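You operate a simulated robot arm through the tools that you are given. There is no shell and no other tool.

You are at the controls of a simulated robot arm. One attempt, no reset.

JOB
Put things in order on the top of the work table. At the end: the red tube (marked "SEAL") from the top of the work table stands where the gold fitting stood; the green pad stands where the red tube stood; the purple pad is on the orange carton (marked "JUICE"); the gold fitting from the top of the work table stands where the purple pad stood; whatever was shut is shut again. Leave all else as you found it, and nothing knocked over.

Only the result counts: the job must be done as asked and must still hold three seconds after the hand-in. Knocking over, shifting, dropping, spilling or breaking anything else fails it. A push-on lid holds only when it is set on centred and level and pressed home; a screw cap is set on level and turned clockwise until tight.

ROBOT AND FRAMES
A 6-joint arm with a two-finger parallel gripper, fixed in place. Base frame: the origin is at the foot of the arm, x ahead of it, y to its left, z up; the work surface is at about z = 0. Units: m, degrees, N and s.
With the tool pointing down near the work surface it reaches from about 0.14 to 0.58 m from the base axis. Its first joint turns from -66.0 to 66.0 degrees. Payload 2.1 kg.
The TCP is the grasp point between the finger pads, 0.03 m short of the fingertips. In the tool frame z runs along the fingers and y along their closing line. Largest opening 0.094 m; finger width 0.028, thickness 0.01; the body of the gripper, 0.05 by 0.096 m, starts 0.055 m behind the TCP.
Orientation is that of the tool frame in the base frame, as a unit quaternion [w, x, y, z]. With the fingers straight down and closing along the base's y, the tool's x points along the base's -x, its y along +y and its z along -z.

CONTROLS
- The arm moves only by the tool nudge_tool. Its argument "deltas" is a list of rows, each an object of numbers (a shift or turn left out is 0, a gripper value left out holds the last): "tx", "ty", "tz": the shift along the tool's x, y, z in m; "ax", "ay", "az": the turn, a rotation vector about the tool's x, y, z in degrees; "fingers": the closure in counts, from 0 (fully open) to 255 (shut). In form: [{"tx": .., "ty": .., "tz": .., "ax": .., "ay": .., "az": .., "fingers": ..}, ...]. A call has 1 to 20 rows; each row is the pose to reach, as a shift and turn from the pose commanded when the call began, along the tool's axes at that moment. Rows are played at 5 a second. More than 0.05 m and 8.6 degrees between two rows, or a gripper value outside its range, and nothing of the call is played. Where a pose cannot be reached the arm comes as near as it can. A force on the tool above 40 N (or 10 N above the force at the start of the call, whichever is more), or a blocked arm, ends the call early, and 0.2 s more pass. The fingers move at their own pace (about 0.072 m/s each) and stop on an object; they squeeze with about 38 N. The grip force told is the motor's: it shows also when the fingers shut on nothing. Time passes only in rows, and 0.2 s behind the last, so rows that repeat a pose let the fingers close. It gives the time, the measured TCP pose, the force on the tool (base axes), the opening and the grip force at its end, in the units of the frame above (readings bear some noise), with the torque about the TCP (base axes, N m) and any sound that the robot's microphone picked up.
- Cameras (640 x 400 px; columns grow to the right, rows downward): "scene" is fixed at [0.0494, -0.3625, 0.5007]; the picture's right is [0.84, -0.55, 0.00], its down [-0.23, -0.35, -0.91] and it looks along [0.49, 0.76, -0.42] (base axes); focal length 345 px, centre (320, 200). "wrist" rides on the gripper at [0.076, 0.014, -0.102] in the tool frame; the picture's right is [-0.18, 0.98, 0.00], its down [-0.75, -0.14, -0.64] and it looks along [-0.63, -0.12, 0.77] (tool axes); focal length 243 px, centre (320, 200). There is no depth. A picture from a camera that has moved, and an enlarged one, comes with that camera's place and axes in the base frame and with its lens.
- get_image(camera): a new picture of that camera. The clock stands still meanwhile.
- enlarge(camera, box): a new picture of the part [left, top, right, bottom] of that camera's present view, enlarged. The clock stands still meanwhile.
- finish_job(): hands the job in; it is judged then, once.

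Places have to be worked out from the pictures, the camera data and where the tool is seen. Open the gripper and draw the arm clear of the work before you hand the job in, unless the task says otherwise.

The tools are called after ">>>" by a JSON object that holds its "api" and its "payload". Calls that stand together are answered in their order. nudge_tool: Moves the arm, as the interface text tells. Its arguments: {"type":"object","properties":{"deltas":{"type":"array","items":{"type":"object","properties":{"tx":{"type":"number"},"ty":{"type":"number"},"tz":{"type":"number"},"ax":{"type":"number"},"ay":{"type":"number"},"az":{"type":"number"},"fingers":{"type":"number"}}}}},"required":["deltas"]} The other tools are called the same way: get_image (camera) takes a picture; enlarge (camera, box) takes an enlarged picture of a part of a camera's view; finish_job () hands the job in.

At the start:

```text
clock: 0.0
ee_pos: [0.2686, 0.0262, 0.3364]
ee_rot: [0.0, 0.0, 1.0, -0.001]
force: [0.2, -0.4, -0.1]
ft_torque: [-0.01, 0.01, 0.0]
width: 0.094
finger_force: 0.1
```

scene: 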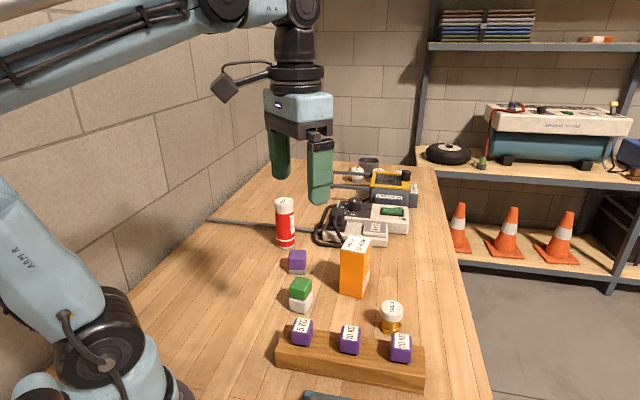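
wrist: 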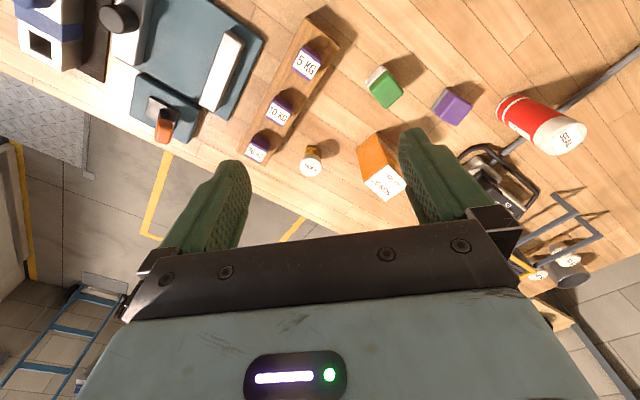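

I begin by looking closer at the work area from both cameras to identify every object before any motion.

>>> {"api": "enlarge", "payload": {"camera": "scene", "box": [240, 180, 440, 305]}}

>>> {"api": "enlarge", "payload": {"camera": "scene", "box": [260, 260, 460, 385]}}

>>> {"api": "enlarge", "payload": {"camera": "wrist", "box": [240, 20, 480, 170]}}

>>> {"api": "enlarge", "payload": {"camera": "wrist", "box": [400, 50, 640, 200]}}

```text
3.20 times, centred on (340, 242) of scene
camera zoom: at [0.0494, -0.3625, 0.5007], right [0.84, -0.55, 0.0], down [-0.23, -0.35, -0.91], along [0.49, 0.76, -0.42], focal length 1105 px, centre (256, 64)
```

zoom: 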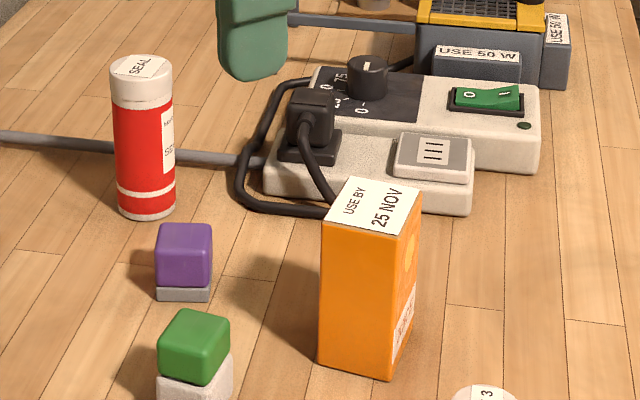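

```text
3.20 times, centred on (360, 322) of scene
camera zoom: at [0.0494, -0.3625, 0.5007], right [0.84, -0.55, 0.0], down [-0.23, -0.35, -0.91], along [0.49, 0.76, -0.42], focal length 1105 px, centre (192, -192)
```

zoom: 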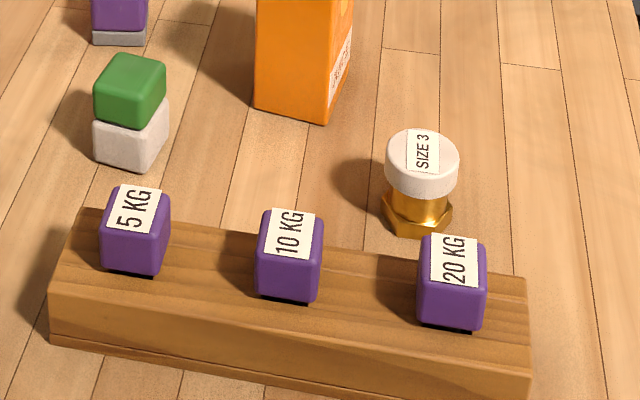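

```text
2.67 times, centred on (360, 95) of wrist
camera zoom: at [0.1925, 0.0416, 0.4393], right [0.18, 0.98, 0.0], down [0.75, -0.14, 0.64], along [0.63, -0.12, -0.77], focal length 647 px, centre (213, 480)
```

zoom: 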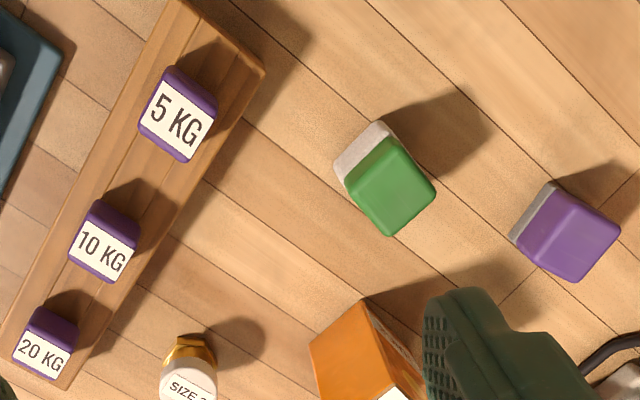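

```text
2.67 times, centred on (520, 125) of wrist
camera zoom: at [0.1925, 0.0416, 0.4393], right [0.18, 0.98, 0.0], down [0.75, -0.14, 0.64], along [0.63, -0.12, -0.77], focal length 647 px, centre (-213, 400)
```

zoom: 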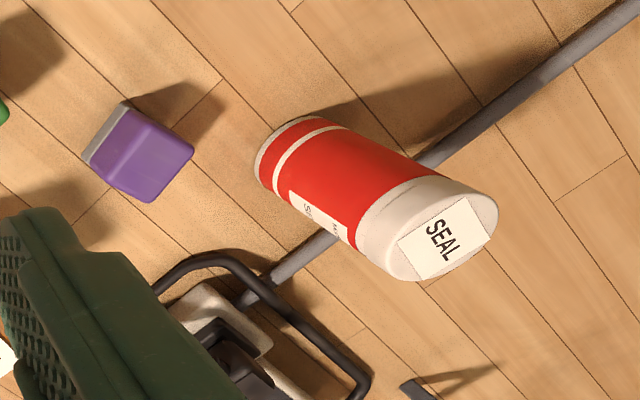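

The pads look like two-tone blocks, so I need to know whether the green/white and purple/grey pieces are each one object. I enlarge them more.

>>> {"api": "enlarge", "payload": {"camera": "scene", "box": [276, 268, 324, 298]}}

>>> {"api": "enlarge", "payload": {"camera": "scene", "box": [276, 270, 340, 310]}}

>>> {"api": "enlarge", "payload": {"camera": "scene", "box": [276, 242, 324, 272]}}

>>> {"api": "enlarge", "payload": {"camera": "wrist", "box": [350, 55, 414, 95]}}

>>> {"api": "enlarge", "payload": {"camera": "scene", "box": [360, 285, 424, 325]}}

>>> {"api": "enlarge", "payload": {"camera": "scene", "box": [260, 190, 340, 240]}}

>>> {"api": "enlarge", "payload": {"camera": "scene", "box": [330, 230, 394, 270]}}

```text
13.33 times, centred on (300, 283) of scene
camera zoom: at [0.0494, -0.3625, 0.5007], right [0.84, -0.55, 0.0], down [-0.23, -0.35, -0.91], along [0.49, 0.76, -0.42], focal length 4605 px, centre (587, -907)
```

zoom: 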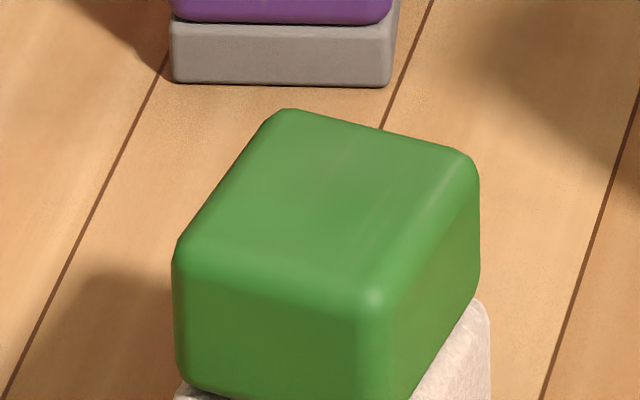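

```text
10.00 times, centred on (308, 290) of scene
camera zoom: at [0.0494, -0.3625, 0.5007], right [0.84, -0.55, 0.0], down [-0.23, -0.35, -0.91], along [0.49, 0.76, -0.42], focal length 3454 px, centre (440, -700)
```

zoom: 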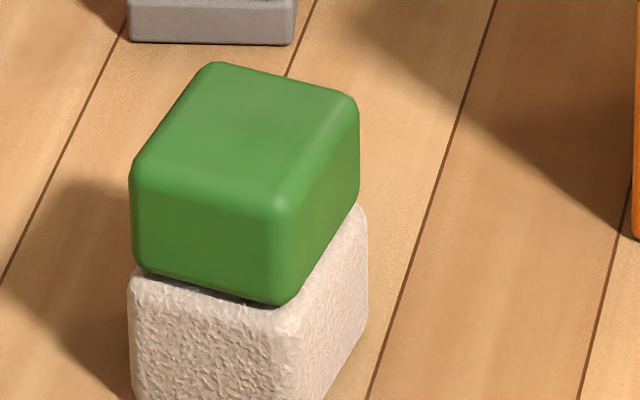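

```text
13.33 times, centred on (300, 257) of scene
camera zoom: at [0.0494, -0.3625, 0.5007], right [0.84, -0.55, 0.0], down [-0.23, -0.35, -0.91], along [0.49, 0.76, -0.42], focal length 4605 px, centre (587, -560)
```

zoom: 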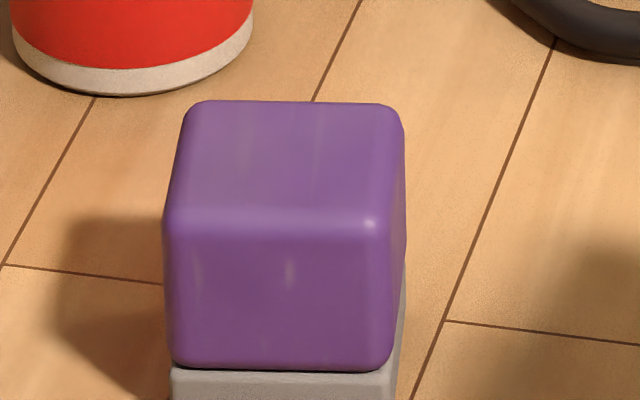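

```text
10.00 times, centred on (382, 75) of wrist
camera zoom: at [0.1925, 0.0416, 0.4393], right [0.18, 0.98, 0.0], down [0.75, -0.14, 0.64], along [0.63, -0.12, -0.77], focal length 2426 px, centre (-300, 1450)
```

zoom: 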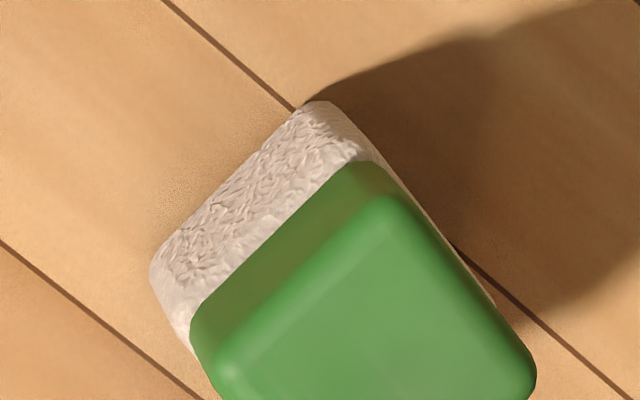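

```text
10.00 times, centred on (392, 305) of scene
camera zoom: at [0.0494, -0.3625, 0.5007], right [0.84, -0.55, 0.0], down [-0.23, -0.35, -0.91], along [0.49, 0.76, -0.42], focal length 3454 px, centre (-400, -850)
```

zoom: 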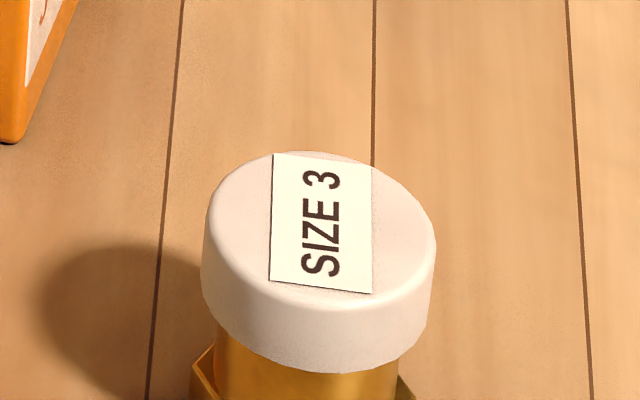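

```text
8.00 times, centred on (300, 215) of scene
camera zoom: at [0.0494, -0.3625, 0.5007], right [0.84, -0.55, 0.0], down [-0.23, -0.35, -0.91], along [0.49, 0.76, -0.42], focal length 2763 px, centre (480, 80)
```

zoom: 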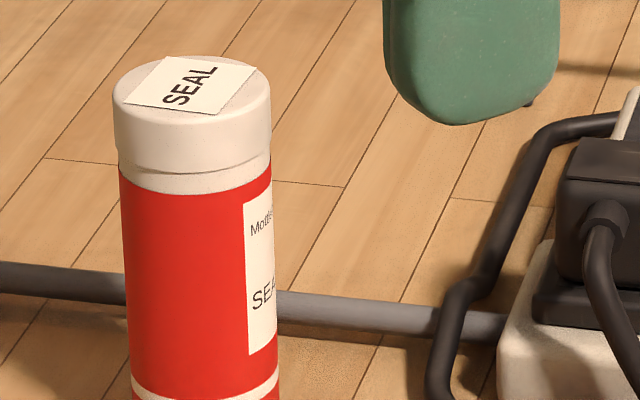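

```text
10.00 times, centred on (362, 250) of scene
camera zoom: at [0.0494, -0.3625, 0.5007], right [0.84, -0.55, 0.0], down [-0.23, -0.35, -0.91], along [0.49, 0.76, -0.42], focal length 3454 px, centre (-100, -300)
```

zoom: 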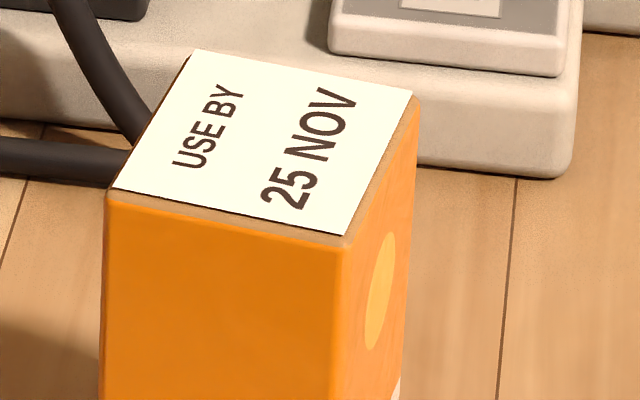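

Each pad looks like one two-layer block: both layers of each share a footprint and yaw. From the scene camera I estimate the purple pad at (0.37, 0.24), the red tube at (0.405, 0.36), the carton at (0.445, 0.11), the gold fitting at (0.43, -0.02) and the green pad at (0.32, 0.13). I'll go above the purple pad at a safe height for a wrist view.

>>> {"api": "nudge_tool", "payload": {"deltas": [{"tx": -0.0127, "ty": 0.0263, "tz": 0.0145, "fingers": 0}, {"tx": -0.0254, "ty": 0.0525, "tz": 0.029}, {"tx": -0.038, "ty": 0.0788, "tz": 0.0435}, {"tx": -0.0507, "ty": 0.105, "tz": 0.058}, {"tx": -0.0634, "ty": 0.1313, "tz": 0.0725}, {"tx": -0.0761, "ty": 0.1575, "tz": 0.087}, {"tx": -0.0887, "ty": 0.1838, "tz": 0.1015}, {"tx": -0.1014, "ty": 0.21, "tz": 0.116}, {"tx": -0.1014, "ty": 0.21, "tz": 0.116}]}}

>>> {"api": "get_image", "payload": {"camera": "wrist"}}

>>> {"api": "get_image", "payload": {"camera": "scene"}}

```text
clock: 2.0
ee_pos: [0.3693, 0.237, 0.218]
ee_rot: [0.0, 0.0, 1.0, -0.001]
force: [1.0, -0.3, 0.0]
ft_torque: [-0.01, 0.0, 0.0]
width: 0.094
finger_force: 0.0
```

```text
taken
camera wrist: at [0.2934, 0.2512, 0.3227], right [0.18, 0.98, 0.0], down [0.75, -0.14, 0.64], along [0.63, -0.12, -0.77], focal length 243 px, centre (320, 200)
```

wrist: 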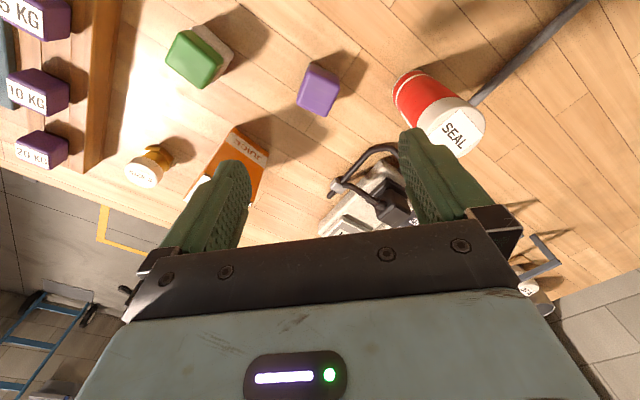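

```text
taken
```

scene: 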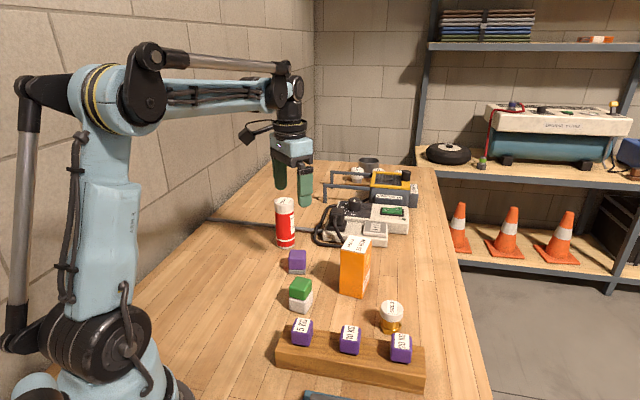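

The arm holds steady above the purple pad. I enlarge the wrist view to fix the pads, tube, fitting and carton more exactly.

>>> {"api": "enlarge", "payload": {"camera": "wrist", "box": [280, 50, 360, 125]}}

>>> {"api": "enlarge", "payload": {"camera": "wrist", "box": [150, 15, 250, 95]}}

>>> {"api": "enlarge", "payload": {"camera": "wrist", "box": [380, 55, 500, 165]}}

>>> {"api": "enlarge", "payload": {"camera": "wrist", "box": [110, 110, 290, 220]}}

```text
5.33 times, centred on (320, 88) of wrist
camera zoom: at [0.2934, 0.2512, 0.3227], right [0.18, 0.98, 0.0], down [0.75, -0.14, 0.64], along [0.63, -0.12, -0.77], focal length 1294 px, centre (320, 800)
```

zoom: 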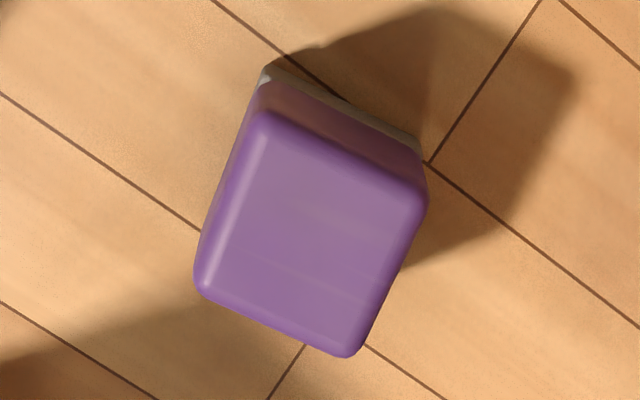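

```text
5.00 times, centred on (200, 55) of wrist
camera zoom: at [0.2934, 0.2512, 0.3227], right [0.18, 0.98, 0.0], down [0.75, -0.14, 0.64], along [0.63, -0.12, -0.77], focal length 1213 px, centre (920, 925)
```

zoom: 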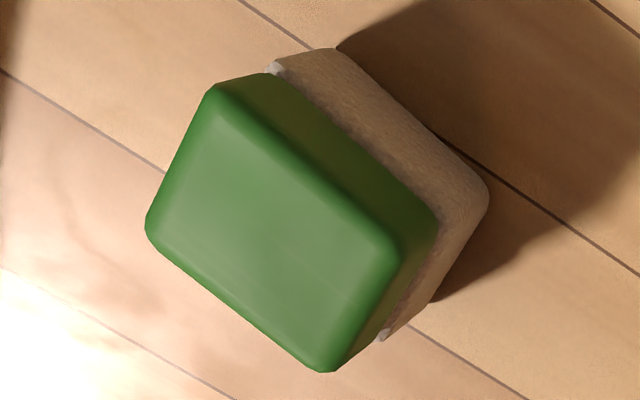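

```text
3.64 times, centred on (440, 110) of wrist
camera zoom: at [0.2934, 0.2512, 0.3227], right [0.18, 0.98, 0.0], down [0.75, -0.14, 0.64], along [0.63, -0.12, -0.77], focal length 882 px, centre (-116, 527)
```

zoom: 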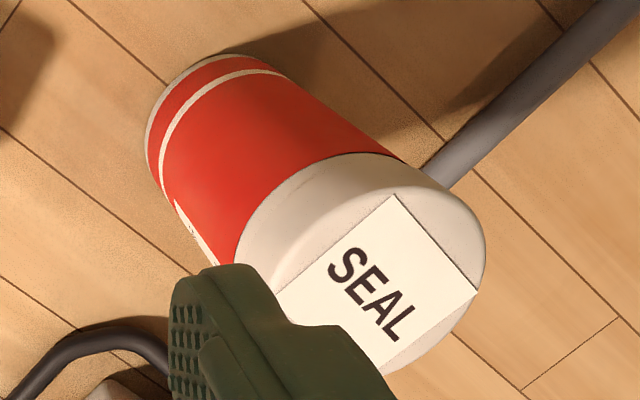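

```text
3.56 times, centred on (200, 165) of wrist
camera zoom: at [0.2934, 0.2512, 0.3227], right [0.18, 0.98, 0.0], down [0.75, -0.14, 0.64], along [0.63, -0.12, -0.77], focal length 863 px, centre (747, 324)
```

zoom: 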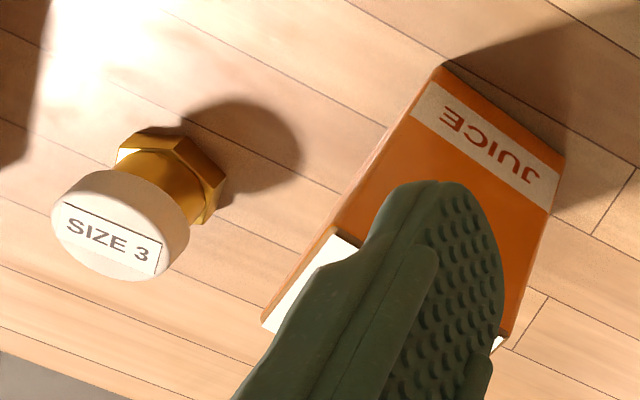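

Triangulating both views puts the purple pad's top centre at about (0.373, 0.234), top at z ≈ 0.048, side about 35 mm, with its edges turned about 35° from the base axes. I turn the gripper to match, centre over it and come down partway for a check.

>>> {"api": "nudge_tool", "payload": {"deltas": [{"tx": -0.0007, "ty": -0.0006, "tz": 0.02, "az": 7.1}, {"tx": -0.0014, "ty": -0.0011, "tz": 0.04, "az": 14.2}, {"tx": -0.002, "ty": -0.0017, "tz": 0.06, "az": 21.3}, {"tx": -0.0027, "ty": -0.0022, "tz": 0.08, "az": 28.4}, {"tx": -0.0034, "ty": -0.0028, "tz": 0.1, "az": 35.5}, {"tx": -0.0034, "ty": -0.0028, "tz": 0.1, "az": 35.5}]}}

>>> {"api": "get_image", "payload": {"camera": "wrist"}}

>>> {"api": "enlarge", "payload": {"camera": "scene", "box": [240, 150, 400, 280]}}

```text
clock: 3.4
ee_pos: [0.3731, 0.2345, 0.1204]
ee_rot: [0.0, 0.306, 0.952, -0.001]
force: [0.6, -1.1, -0.1]
ft_torque: [-0.03, 0.0, -0.01]
width: 0.0939
finger_force: 0.2
```

```text
taken
camera wrist: at [0.3197, 0.2906, 0.223], right [0.72, 0.69, 0.0], down [0.53, -0.55, 0.64], along [0.45, -0.46, -0.77], focal length 243 px, centre (320, 200)
```

wrist: 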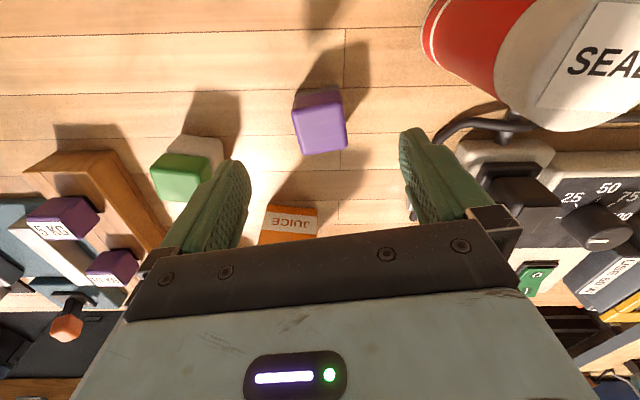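

```text
3.08 times, centred on (320, 215) of scene
camera zoom: at [0.0494, -0.3625, 0.5007], right [0.84, -0.55, 0.0], down [-0.23, -0.35, -0.91], along [0.49, 0.76, -0.42], focal length 1063 px, centre (320, 154)
```

zoom: 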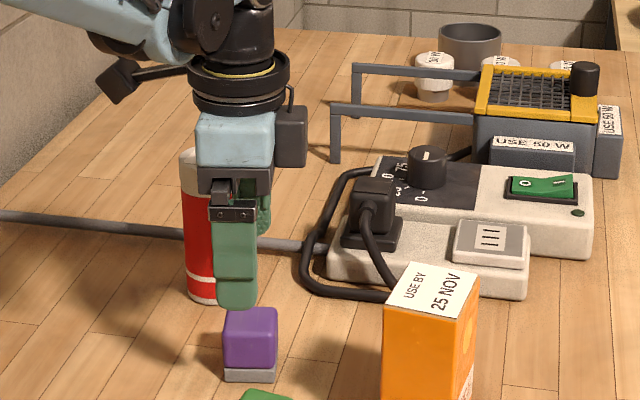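

The pad sits centred between the fingers. I enlarge it to check the angle before going down.

>>> {"api": "enlarge", "payload": {"camera": "wrist", "box": [270, 70, 370, 170]}}

>>> {"api": "enlarge", "payload": {"camera": "wrist", "box": [400, 0, 640, 150]}}

```text
4.00 times, centred on (320, 120) of wrist
camera zoom: at [0.3197, 0.2906, 0.223], right [0.72, 0.69, 0.0], down [0.53, -0.55, 0.64], along [0.45, -0.46, -0.77], focal length 970 px, centre (320, 520)
```

zoom: 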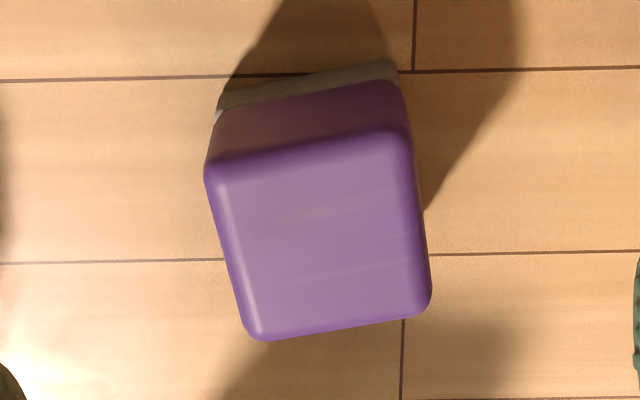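

```text
2.67 times, centred on (520, 75) of wrist
camera zoom: at [0.3197, 0.2906, 0.223], right [0.72, 0.69, 0.0], down [0.53, -0.55, 0.64], along [0.45, -0.46, -0.77], focal length 647 px, centre (-213, 533)
```

zoom: 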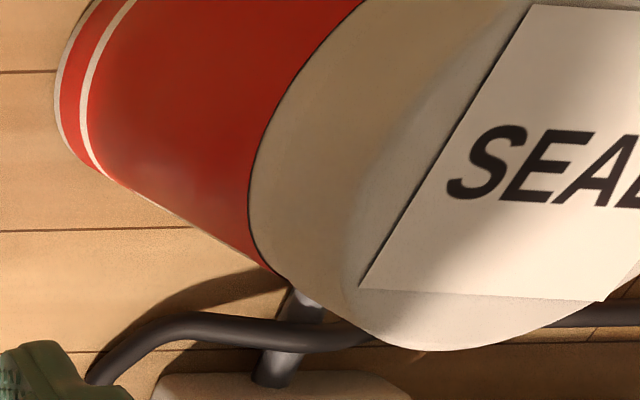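

The pad centre is within 1 mm of the grip centre and needs only about a 2° correction. I descend to TCP z ≈ 0.046, so the tips grip only the purple layer. That way a small lift will show whether the grey layer is part of it.

>>> {"api": "nudge_tool", "payload": {"deltas": [{"tx": 0, "ty": 0.001, "tz": 0.025, "az": -1.9}, {"tx": 0, "ty": 0.001, "tz": 0.05, "az": -1.9}, {"tx": 0, "ty": 0.001, "tz": 0.075, "az": -1.9}, {"tx": 0, "ty": 0.001, "tz": 0.075, "az": -1.9}, {"tx": 0, "ty": 0.001, "tz": 0.075, "az": -1.9, "fingers": 180}, {"tx": 0, "ty": 0.001, "tz": 0.075, "az": -1.9, "fingers": 180}, {"tx": 0, "ty": 0.001, "tz": 0.075, "az": -1.9, "fingers": 180}, {"tx": 0, "ty": 0.001, "tz": 0.075, "az": -1.9, "fingers": 180}]}}

>>> {"api": "get_image", "payload": {"camera": "wrist"}}

>>> {"api": "enlarge", "payload": {"camera": "scene", "box": [260, 200, 340, 290]}}

```text
clock: 5.2
ee_pos: [0.3732, 0.2365, 0.0436]
ee_rot: [0.001, 0.289, 0.957, 0.0]
force: [0.1, -0.5, -0.1]
ft_torque: [0.01, -0.03, -0.01]
width: 0.0434
finger_force: 37.8
```

```text
taken
camera wrist: at [0.3183, 0.2897, 0.1475], right [0.7, 0.72, 0.0], down [0.55, -0.53, 0.64], along [0.46, -0.45, -0.77], focal length 243 px, centre (320, 200)
```

wrist: 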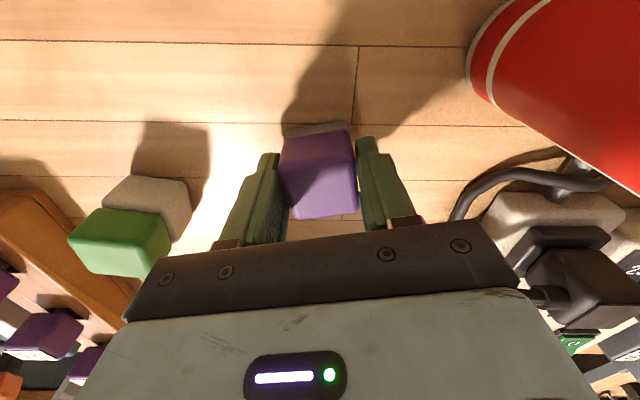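

```text
4.44 times, centred on (300, 245) of scene
camera zoom: at [0.0494, -0.3625, 0.5007], right [0.84, -0.55, 0.0], down [-0.23, -0.35, -0.91], along [0.49, 0.76, -0.42], focal length 1535 px, centre (409, 0)
```

zoom: 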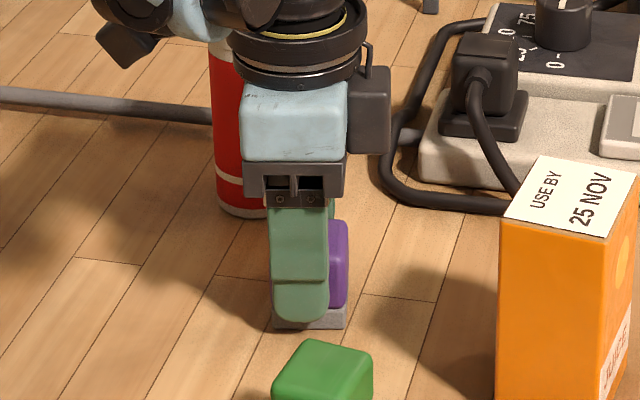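

The fingers stopped at 43 mm, wider than my 35–38 mm estimate for the pad. I look closely at the contact before lifting.

>>> {"api": "enlarge", "payload": {"camera": "wrist", "box": [230, 110, 420, 230]}}

>>> {"api": "enlarge", "payload": {"camera": "scene", "box": [280, 235, 330, 280]}}

```text
3.33 times, centred on (325, 170) of wrist
camera zoom: at [0.3183, 0.2897, 0.1475], right [0.7, 0.72, 0.0], down [0.55, -0.53, 0.64], along [0.46, -0.45, -0.77], focal length 809 px, centre (303, 300)
```

zoom: 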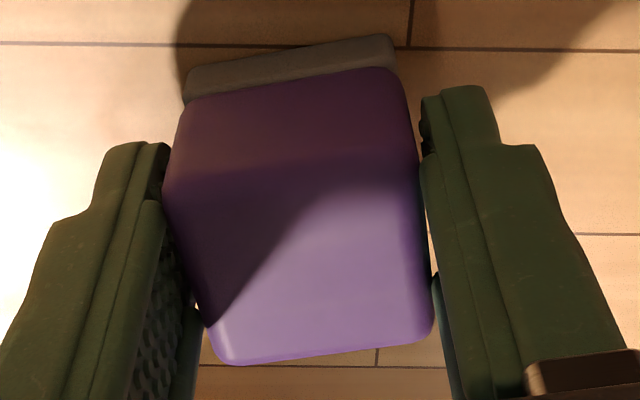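

```text
8.89 times, centred on (305, 258) of scene
camera zoom: at [0.0494, -0.3625, 0.5007], right [0.84, -0.55, 0.0], down [-0.23, -0.35, -0.91], along [0.49, 0.76, -0.42], focal length 3070 px, centre (453, -311)
```

zoom: 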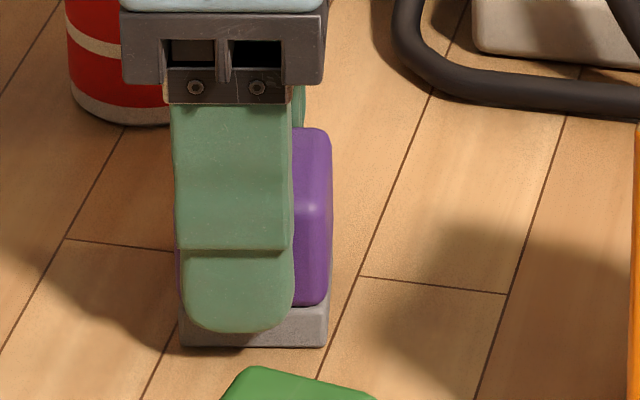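

The contact is flush on both sides, so the pad is simply about 43 mm wide. I lift it 25 mm to see whether the grey layer comes along.

>>> {"api": "nudge_tool", "payload": {"deltas": [{"tz": -0.008}, {"tz": -0.016}, {"tz": -0.025}, {"tz": -0.025}]}}

>>> {"api": "enlarge", "payload": {"camera": "scene", "box": [260, 200, 340, 290]}}

>>> {"api": "enlarge", "payload": {"camera": "wrist", "box": [230, 80, 420, 230]}}

```text
clock: 6.2
ee_pos: [0.3724, 0.2363, 0.0702]
ee_rot: [0.0, 0.289, 0.957, 0.0]
force: [0.5, 0.7, -0.9]
ft_torque: [0.03, 0.02, 0.0]
width: 0.0434
finger_force: 37.5
```

```text
4.44 times, centred on (300, 245) of scene
camera zoom: at [0.0494, -0.3625, 0.5007], right [0.84, -0.55, 0.0], down [-0.23, -0.35, -0.91], along [0.49, 0.76, -0.42], focal length 1535 px, centre (409, 0)
```

zoom: 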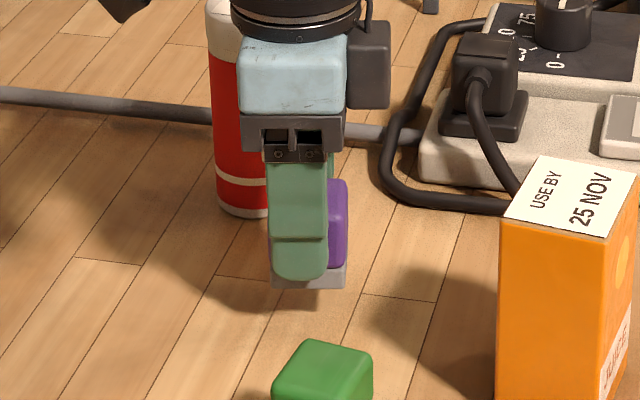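

```text
2.67 times, centred on (325, 155) of wrist
camera zoom: at [0.3183, 0.2894, 0.1731], right [0.7, 0.72, 0.0], down [0.55, -0.53, 0.64], along [0.46, -0.45, -0.77], focal length 647 px, centre (307, 320)
```

zoom: 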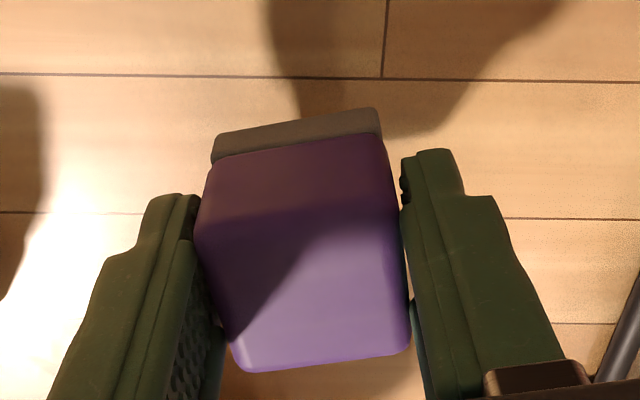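

The grey layer lifts with the purple one, so each pad is a single object; its spot is at (0.374, 0.236). I raise it high, swing it near the carton and turn it to the carton's yaw (long side at about 37°), then look at the carton's top from the wrist.

>>> {"api": "nudge_tool", "payload": {"deltas": [{"tz": -0.045}, {"tz": -0.09}, {"tz": -0.135}, {"tz": -0.179}, {"tx": -0.0305, "ty": -0.0155, "tz": -0.179, "az": 3.9}, {"tx": -0.0609, "ty": -0.0309, "tz": -0.179, "az": 7.8}, {"tx": -0.0914, "ty": -0.0464, "tz": -0.179, "az": 11.6}, {"tx": -0.1218, "ty": -0.0618, "tz": -0.179, "az": 15.5}, {"tx": -0.1523, "ty": -0.0773, "tz": -0.179, "az": 19.4}, {"tx": -0.1523, "ty": -0.0773, "tz": -0.179, "az": 19.4}]}}

>>> {"api": "get_image", "payload": {"camera": "wrist"}}

>>> {"api": "get_image", "payload": {"camera": "scene"}}

```text
clock: 8.4
ee_pos: [0.458, 0.0873, 0.2483]
ee_rot: [0.0, 0.446, 0.895, 0.0]
force: [0.4, 0.4, -1.0]
ft_torque: [0.02, -0.02, 0.01]
width: 0.0433
finger_force: 37.9
```

```text
taken
camera wrist: at [0.4239, 0.1564, 0.3518], right [0.9, 0.44, 0.0], down [0.34, -0.69, 0.64], along [0.29, -0.57, -0.77], focal length 243 px, centre (320, 200)
```

wrist: 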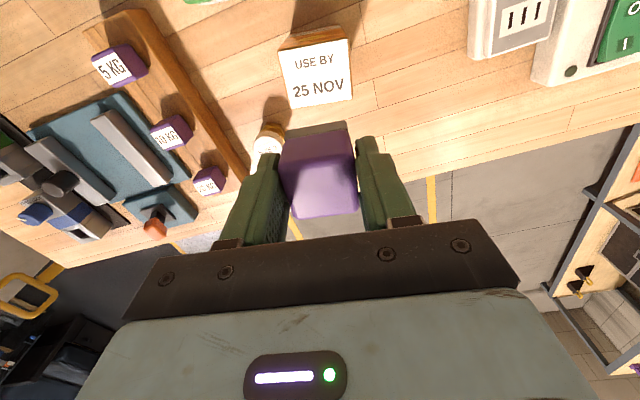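

```text
taken
```

scene: 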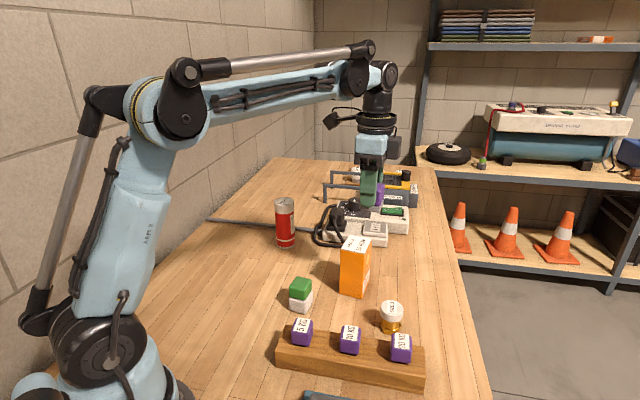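

The carton top is clearly visible. I enlarge it to measure its centre and yaw, and check the red tube, which looks a bit darker now.

>>> {"api": "enlarge", "payload": {"camera": "wrist", "box": [255, 10, 375, 120]}}

>>> {"api": "enlarge", "payload": {"camera": "scene", "box": [250, 185, 330, 260]}}

>>> {"api": "enlarge", "payload": {"camera": "scene", "box": [330, 130, 430, 220]}}

```text
3.64 times, centred on (315, 65) of wrist
camera zoom: at [0.4239, 0.1564, 0.3518], right [0.9, 0.44, 0.0], down [0.34, -0.69, 0.64], along [0.29, -0.57, -0.77], focal length 882 px, centre (338, 691)
```

zoom: 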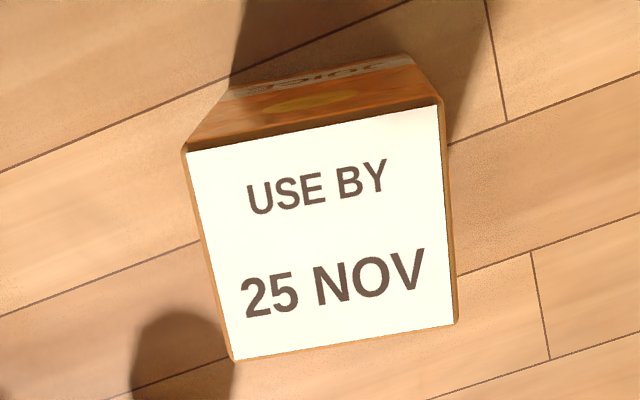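

```text
5.33 times, centred on (290, 222) of scene
camera zoom: at [0.0494, -0.3625, 0.5007], right [0.84, -0.55, 0.0], down [-0.23, -0.35, -0.91], along [0.49, 0.76, -0.42], focal length 1842 px, centre (480, 80)
```

zoom: 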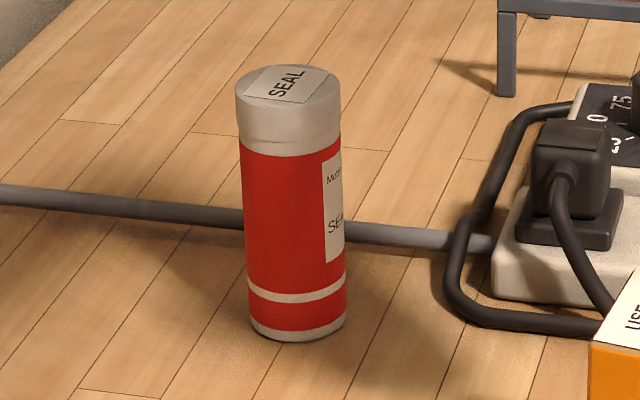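

```text
4.44 times, centred on (380, 175) of scene
camera zoom: at [0.0494, -0.3625, 0.5007], right [0.84, -0.55, 0.0], down [-0.23, -0.35, -0.91], along [0.49, 0.76, -0.42], focal length 1535 px, centre (53, 311)
```

zoom: 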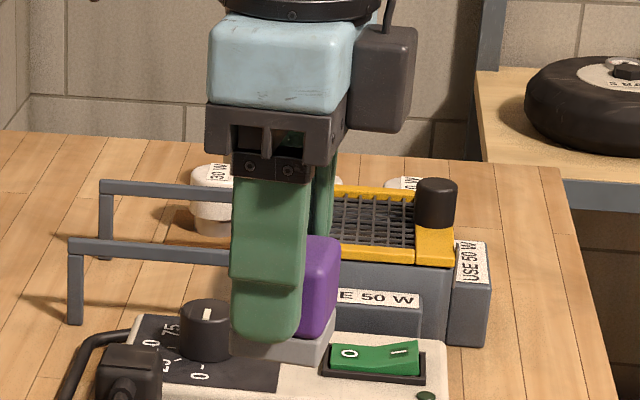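

Carton top: centre ≈ (0.4456, 0.108), about 59 × 49 mm, z ≈ 0.117, with its yaw within 1° of the gripper. The tube is unchanged, only in shadow. I move over the centre and come down to about 8 mm above the top.

>>> {"api": "nudge_tool", "payload": {"deltas": [{"tx": 0.012, "ty": 0.0009, "tz": 0.0, "az": -0.5}, {"tx": 0.0239, "ty": 0.0018, "tz": 0.0, "az": -1.0}, {"tx": 0.0239, "ty": 0.0018, "tz": 0.025, "az": -1.0}, {"tx": 0.0239, "ty": 0.0018, "tz": 0.05, "az": -1.0}, {"tx": 0.0239, "ty": 0.0018, "tz": 0.07, "az": -1.0}, {"tx": 0.0239, "ty": 0.0018, "tz": 0.079, "az": -1.0}, {"tx": 0.0239, "ty": 0.0018, "tz": 0.079, "az": -1.0}]}}

>>> {"api": "get_image", "payload": {"camera": "wrist"}}

>>> {"api": "enlarge", "payload": {"camera": "scene", "box": [320, 190, 400, 300]}}

```text
clock: 10.0
ee_pos: [0.4454, 0.1067, 0.1703]
ee_rot: [0.0, 0.439, 0.899, 0.0]
force: [0.9, -1.0, -0.7]
ft_torque: [-0.02, -0.01, 0.02]
width: 0.0435
finger_force: 37.7
```

```text
taken
camera wrist: at [0.4096, 0.176, 0.2732], right [0.89, 0.46, 0.0], down [0.35, -0.68, 0.64], along [0.3, -0.57, -0.77], focal length 243 px, centre (320, 200)
```

wrist: 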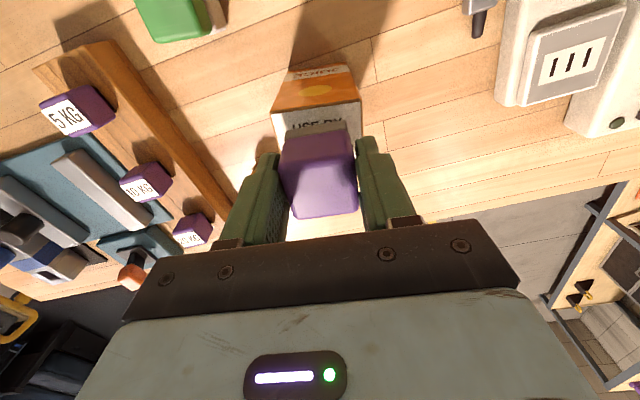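

```text
3.64 times, centred on (360, 245) of scene
camera zoom: at [0.0494, -0.3625, 0.5007], right [0.84, -0.55, 0.0], down [-0.23, -0.35, -0.91], along [0.49, 0.76, -0.42], focal length 1256 px, centre (174, 36)
```

zoom: 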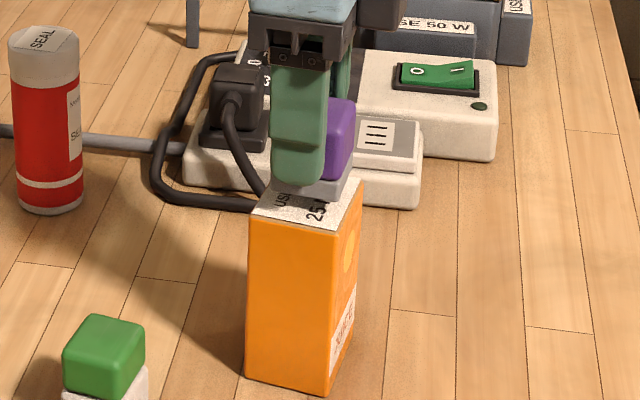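

The pad is over the carton top, well centred. I lower slowly in small steps, watching the vertical force.

>>> {"api": "nudge_tool", "payload": {"deltas": [{"tz": 0.002}, {"tz": 0.004}, {"tz": 0.006}, {"tz": 0.006}]}}

>>> {"api": "enlarge", "payload": {"camera": "scene", "box": [330, 205, 390, 265]}}

```text
clock: 11.0
ee_pos: [0.4456, 0.1069, 0.1654]
ee_rot: [-0.001, 0.438, 0.899, 0.0]
force: [0.1, -1.0, -1.1]
ft_torque: [0.01, 0.0, 0.03]
width: 0.0432
finger_force: 38.0
```

```text
6.67 times, centred on (360, 235) of scene
camera zoom: at [0.0494, -0.3625, 0.5007], right [0.84, -0.55, 0.0], down [-0.23, -0.35, -0.91], along [0.49, 0.76, -0.42], focal length 2303 px, centre (53, -33)
```

zoom: 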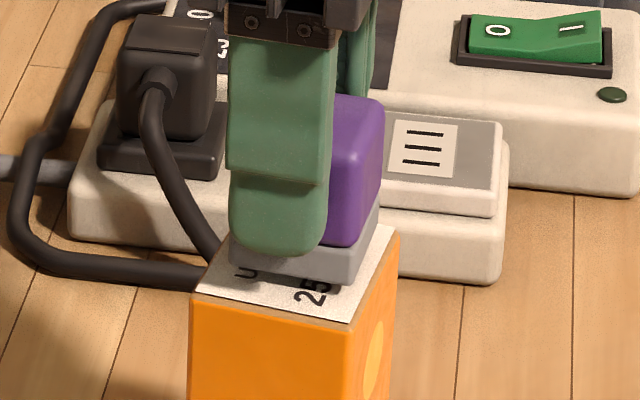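

There is no contact yet: the vertical force still shows only the pad's weight. I go on in 1 mm steps.

>>> {"api": "nudge_tool", "payload": {"deltas": [{"tz": 0.001}, {"tz": 0.002}, {"tz": 0.002}]}}

```text
clock: 11.8
ee_pos: [0.445, 0.1077, 0.1623]
ee_rot: [0.0, 0.438, 0.899, 0.0]
force: [0.4, 0.8, -0.8]
ft_torque: [-0.01, 0.0, -0.01]
width: 0.0434
finger_force: 38.2
```

>>> {"api": "nudge_tool", "payload": {"deltas": [{"tz": 0.001}, {"tz": 0.001}]}}

>>> {"api": "enlarge", "payload": {"camera": "scene", "box": [330, 205, 390, 265]}}

```text
clock: 12.4
ee_pos: [0.4449, 0.1074, 0.1616]
ee_rot: [0.001, 0.439, 0.899, 0.0]
force: [-0.6, 0.0, -0.7]
ft_torque: [0.03, -0.04, -0.02]
width: 0.0437
finger_force: 37.9
```

```text
6.67 times, centred on (360, 235) of scene
camera zoom: at [0.0494, -0.3625, 0.5007], right [0.84, -0.55, 0.0], down [-0.23, -0.35, -0.91], along [0.49, 0.76, -0.42], focal length 2303 px, centre (53, -33)
```

zoom: 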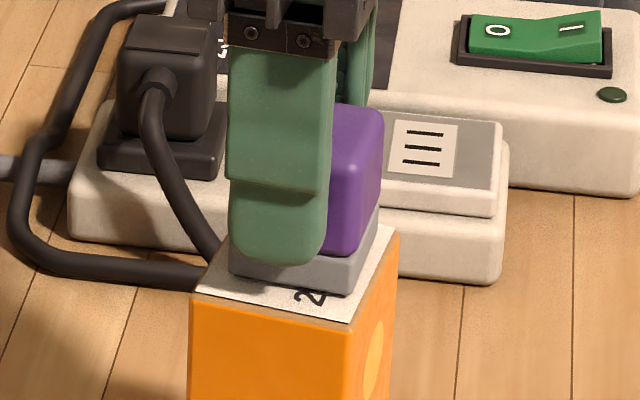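

Still only the pad's weight shows. I go down further, 1 mm at a time.

>>> {"api": "nudge_tool", "payload": {"deltas": [{"tz": 0.001}, {"tz": 0.001}]}}

>>> {"api": "nudge_tool", "payload": {"deltas": [{"tz": 0.001}, {"tz": 0.001}]}}

```text
clock: 13.0
ee_pos: [0.4445, 0.1074, 0.1598]
ee_rot: [0.0, 0.438, 0.899, 0.001]
force: [0.0, 1.0, -1.8]
ft_torque: [-0.01, -0.01, -0.01]
width: 0.0437
finger_force: 38.1
```

```text
clock: 13.6
ee_pos: [0.4458, 0.1064, 0.1595]
ee_rot: [0.0, 0.438, 0.899, 0.0]
force: [0.3, 0.8, 0.4]
ft_torque: [0.0, -0.01, 0.03]
width: 0.0432
finger_force: 38.1
```

The force shifted slightly (+0.4 N), which may be first contact. I check closely.

>>> {"api": "enlarge", "payload": {"camera": "scene", "box": [340, 225, 385, 260]}}

>>> {"api": "enlarge", "payload": {"camera": "wrist", "box": [250, 50, 390, 160]}}

>>> {"api": "nudge_tool", "payload": {"deltas": [{"tz": 0.0005}, {"tz": 0.001}]}}

```text
11.43 times, centred on (362, 242) of scene
camera zoom: at [0.0494, -0.3625, 0.5007], right [0.84, -0.55, 0.0], down [-0.23, -0.35, -0.91], along [0.49, 0.76, -0.42], focal length 3947 px, centre (-166, -286)
```

zoom: 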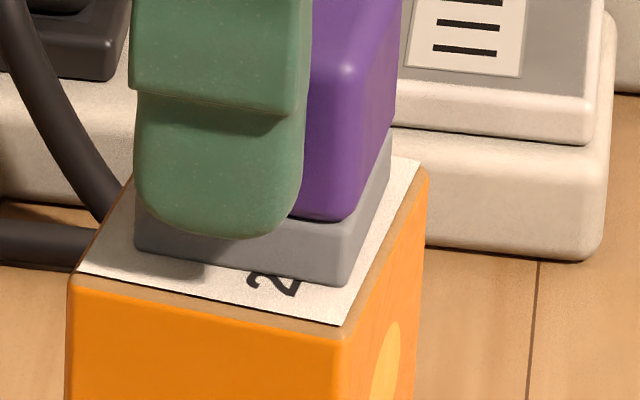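

```text
3.64 times, centred on (320, 105) of wrist
camera zoom: at [0.4098, 0.176, 0.2624], right [0.89, 0.46, 0.0], down [0.35, -0.68, 0.64], along [0.3, -0.57, -0.77], focal length 882 px, centre (320, 546)
```

zoom: 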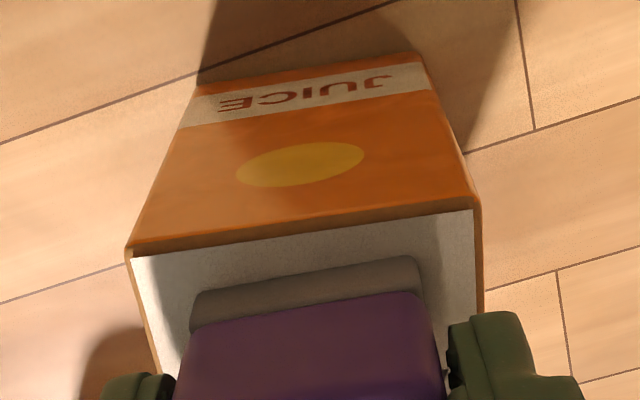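

```text
clock: 14.2
ee_pos: [0.4458, 0.1075, 0.1591]
ee_rot: [0.001, 0.438, 0.899, 0.001]
force: [0.0, 1.5, 23.2]
ft_torque: [0.0, 0.04, -0.01]
width: 0.0433
finger_force: 38.1
```

Firm contact: 23 N up. I ease off slightly, open the fingers, then rise straight up.

>>> {"api": "nudge_tool", "payload": {"deltas": [{"tz": -0.0006}, {"tz": -0.0006, "fingers": 120}, {"tz": -0.0006, "fingers": 60}, {"tz": -0.0006, "fingers": 60}, {"tz": -0.0006, "fingers": 60}, {"tz": -0.015, "fingers": 60}, {"tz": -0.035, "fingers": 60}, {"tz": -0.07, "fingers": 60}, {"tz": -0.1, "fingers": 0}, {"tz": -0.1, "fingers": 0}]}}

>>> {"api": "enlarge", "payload": {"camera": "scene", "box": [320, 205, 400, 300]}}

>>> {"api": "get_image", "payload": {"camera": "wrist"}}

```text
clock: 16.4
ee_pos: [0.4461, 0.1069, 0.2596]
ee_rot: [0.0, 0.439, 0.899, 0.0]
force: [1.0, 0.4, -0.3]
ft_torque: [0.0, 0.01, 0.01]
width: 0.0939
finger_force: 0.0
```

```text
4.21 times, centred on (360, 252) of scene
camera zoom: at [0.0494, -0.3625, 0.5007], right [0.84, -0.55, 0.0], down [-0.23, -0.35, -0.91], along [0.49, 0.76, -0.42], focal length 1454 px, centre (152, -21)
```

zoom: 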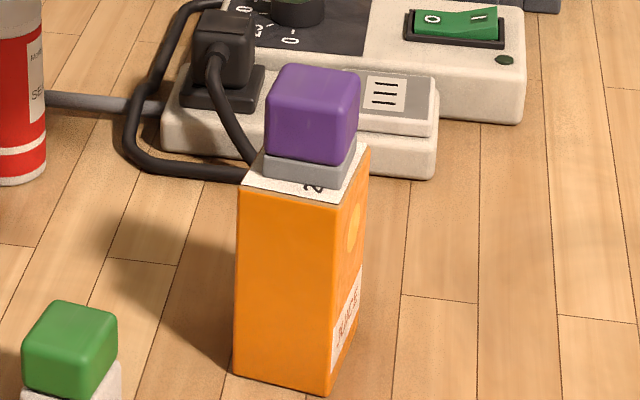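

```text
taken
camera wrist: at [0.4101, 0.1753, 0.3621], right [0.89, 0.46, 0.0], down [0.35, -0.68, 0.64], along [0.3, -0.57, -0.77], focal length 243 px, centre (320, 200)
```

wrist: 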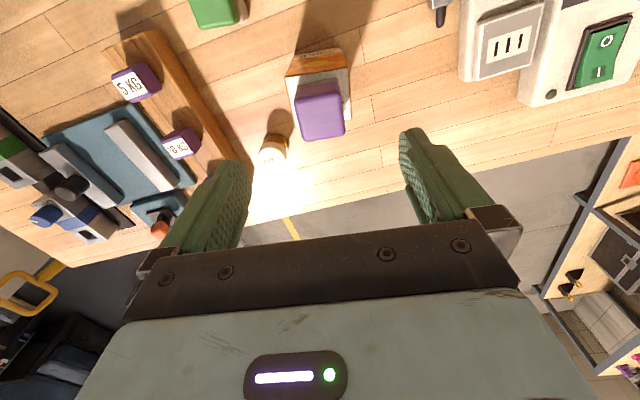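

The purple pad stands upright and centred on the carton. Next is the gold fitting: I move above it for a close view, with the closing line turned square to the weight rack.

>>> {"api": "nudge_tool", "payload": {"deltas": [{"tx": -0.022, "ty": -0.0237, "tz": 0.0, "az": -2}, {"tx": -0.044, "ty": -0.0473, "tz": 0.0, "az": -4}, {"tx": -0.0659, "ty": -0.071, "tz": 0.02, "az": -6}, {"tx": -0.0879, "ty": -0.0946, "tz": 0.04, "az": -8}, {"tx": -0.0879, "ty": -0.0946, "tz": 0.04, "az": -8}]}}

>>> {"api": "get_image", "payload": {"camera": "wrist"}}

>>> {"api": "get_image", "payload": {"camera": "scene"}}

```text
clock: 17.6
ee_pos: [0.424, -0.0211, 0.2195]
ee_rot: [0.0, 0.374, 0.928, 0.0]
force: [0.0, -0.7, 0.7]
ft_torque: [-0.02, 0.01, 0.02]
width: 0.0939
finger_force: 0.0
```

```text
taken
camera wrist: at [0.3792, 0.0421, 0.3215], right [0.81, 0.58, 0.0], down [0.44, -0.62, 0.64], along [0.37, -0.52, -0.77], focal length 243 px, centre (320, 200)
```

wrist: 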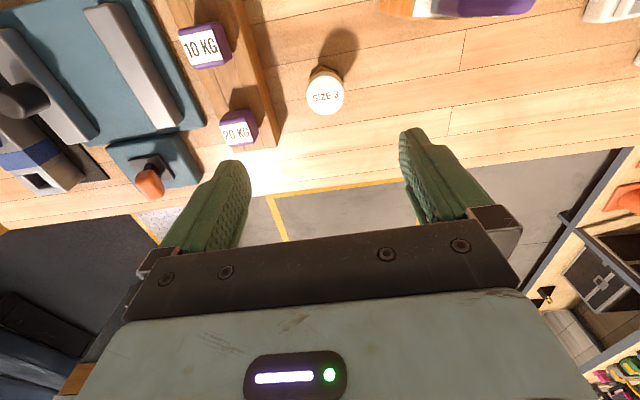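

```text
taken
```

scene: 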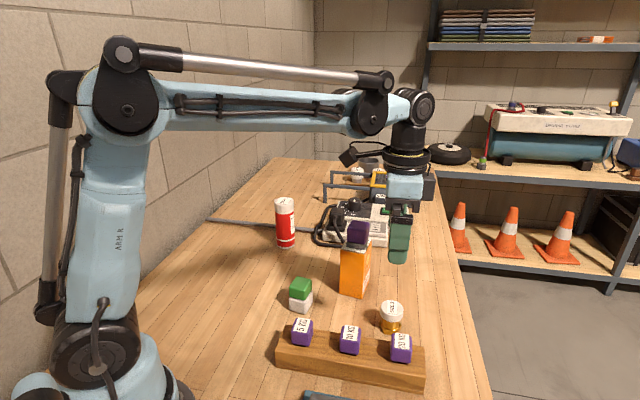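

I enlarge the fitting for its centre, cap size and hex orientation.

>>> {"api": "enlarge", "payload": {"camera": "wrist", "box": [285, 50, 365, 130]}}

>>> {"api": "enlarge", "payload": {"camera": "scene", "box": [365, 290, 420, 345]}}

>>> {"api": "enlarge", "payload": {"camera": "scene", "box": [375, 312, 407, 338]}}

```text
5.00 times, centred on (325, 90) of wrist
camera zoom: at [0.3792, 0.0421, 0.3215], right [0.81, 0.58, 0.0], down [0.44, -0.62, 0.64], along [0.37, -0.52, -0.77], focal length 1213 px, centre (295, 750)
```

zoom: 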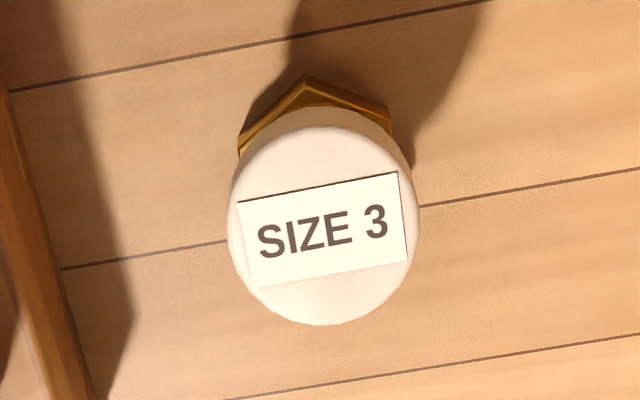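

```text
7.27 times, centred on (392, 318) of scene
camera zoom: at [0.0494, -0.3625, 0.5007], right [0.84, -0.55, 0.0], down [-0.23, -0.35, -0.91], along [0.49, 0.76, -0.42], focal length 2512 px, centre (-207, -654)
```

zoom: 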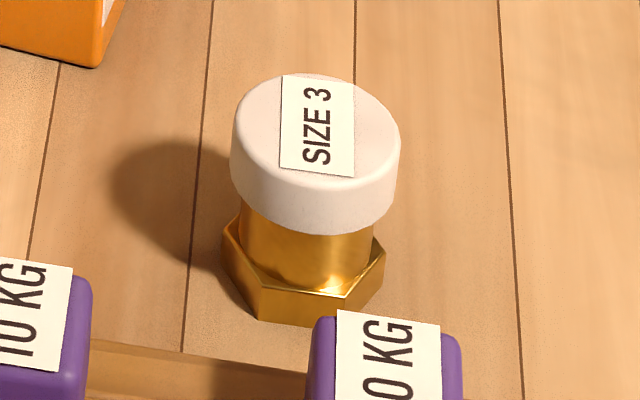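

```text
15.38 times, centred on (391, 325) of scene
camera zoom: at [0.0494, -0.3625, 0.5007], right [0.84, -0.55, 0.0], down [-0.23, -0.35, -0.91], along [0.49, 0.76, -0.42], focal length 5314 px, centre (-772, -1723)
```

zoom: 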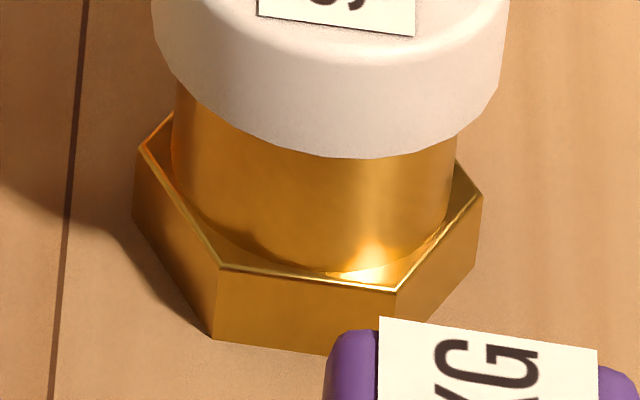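

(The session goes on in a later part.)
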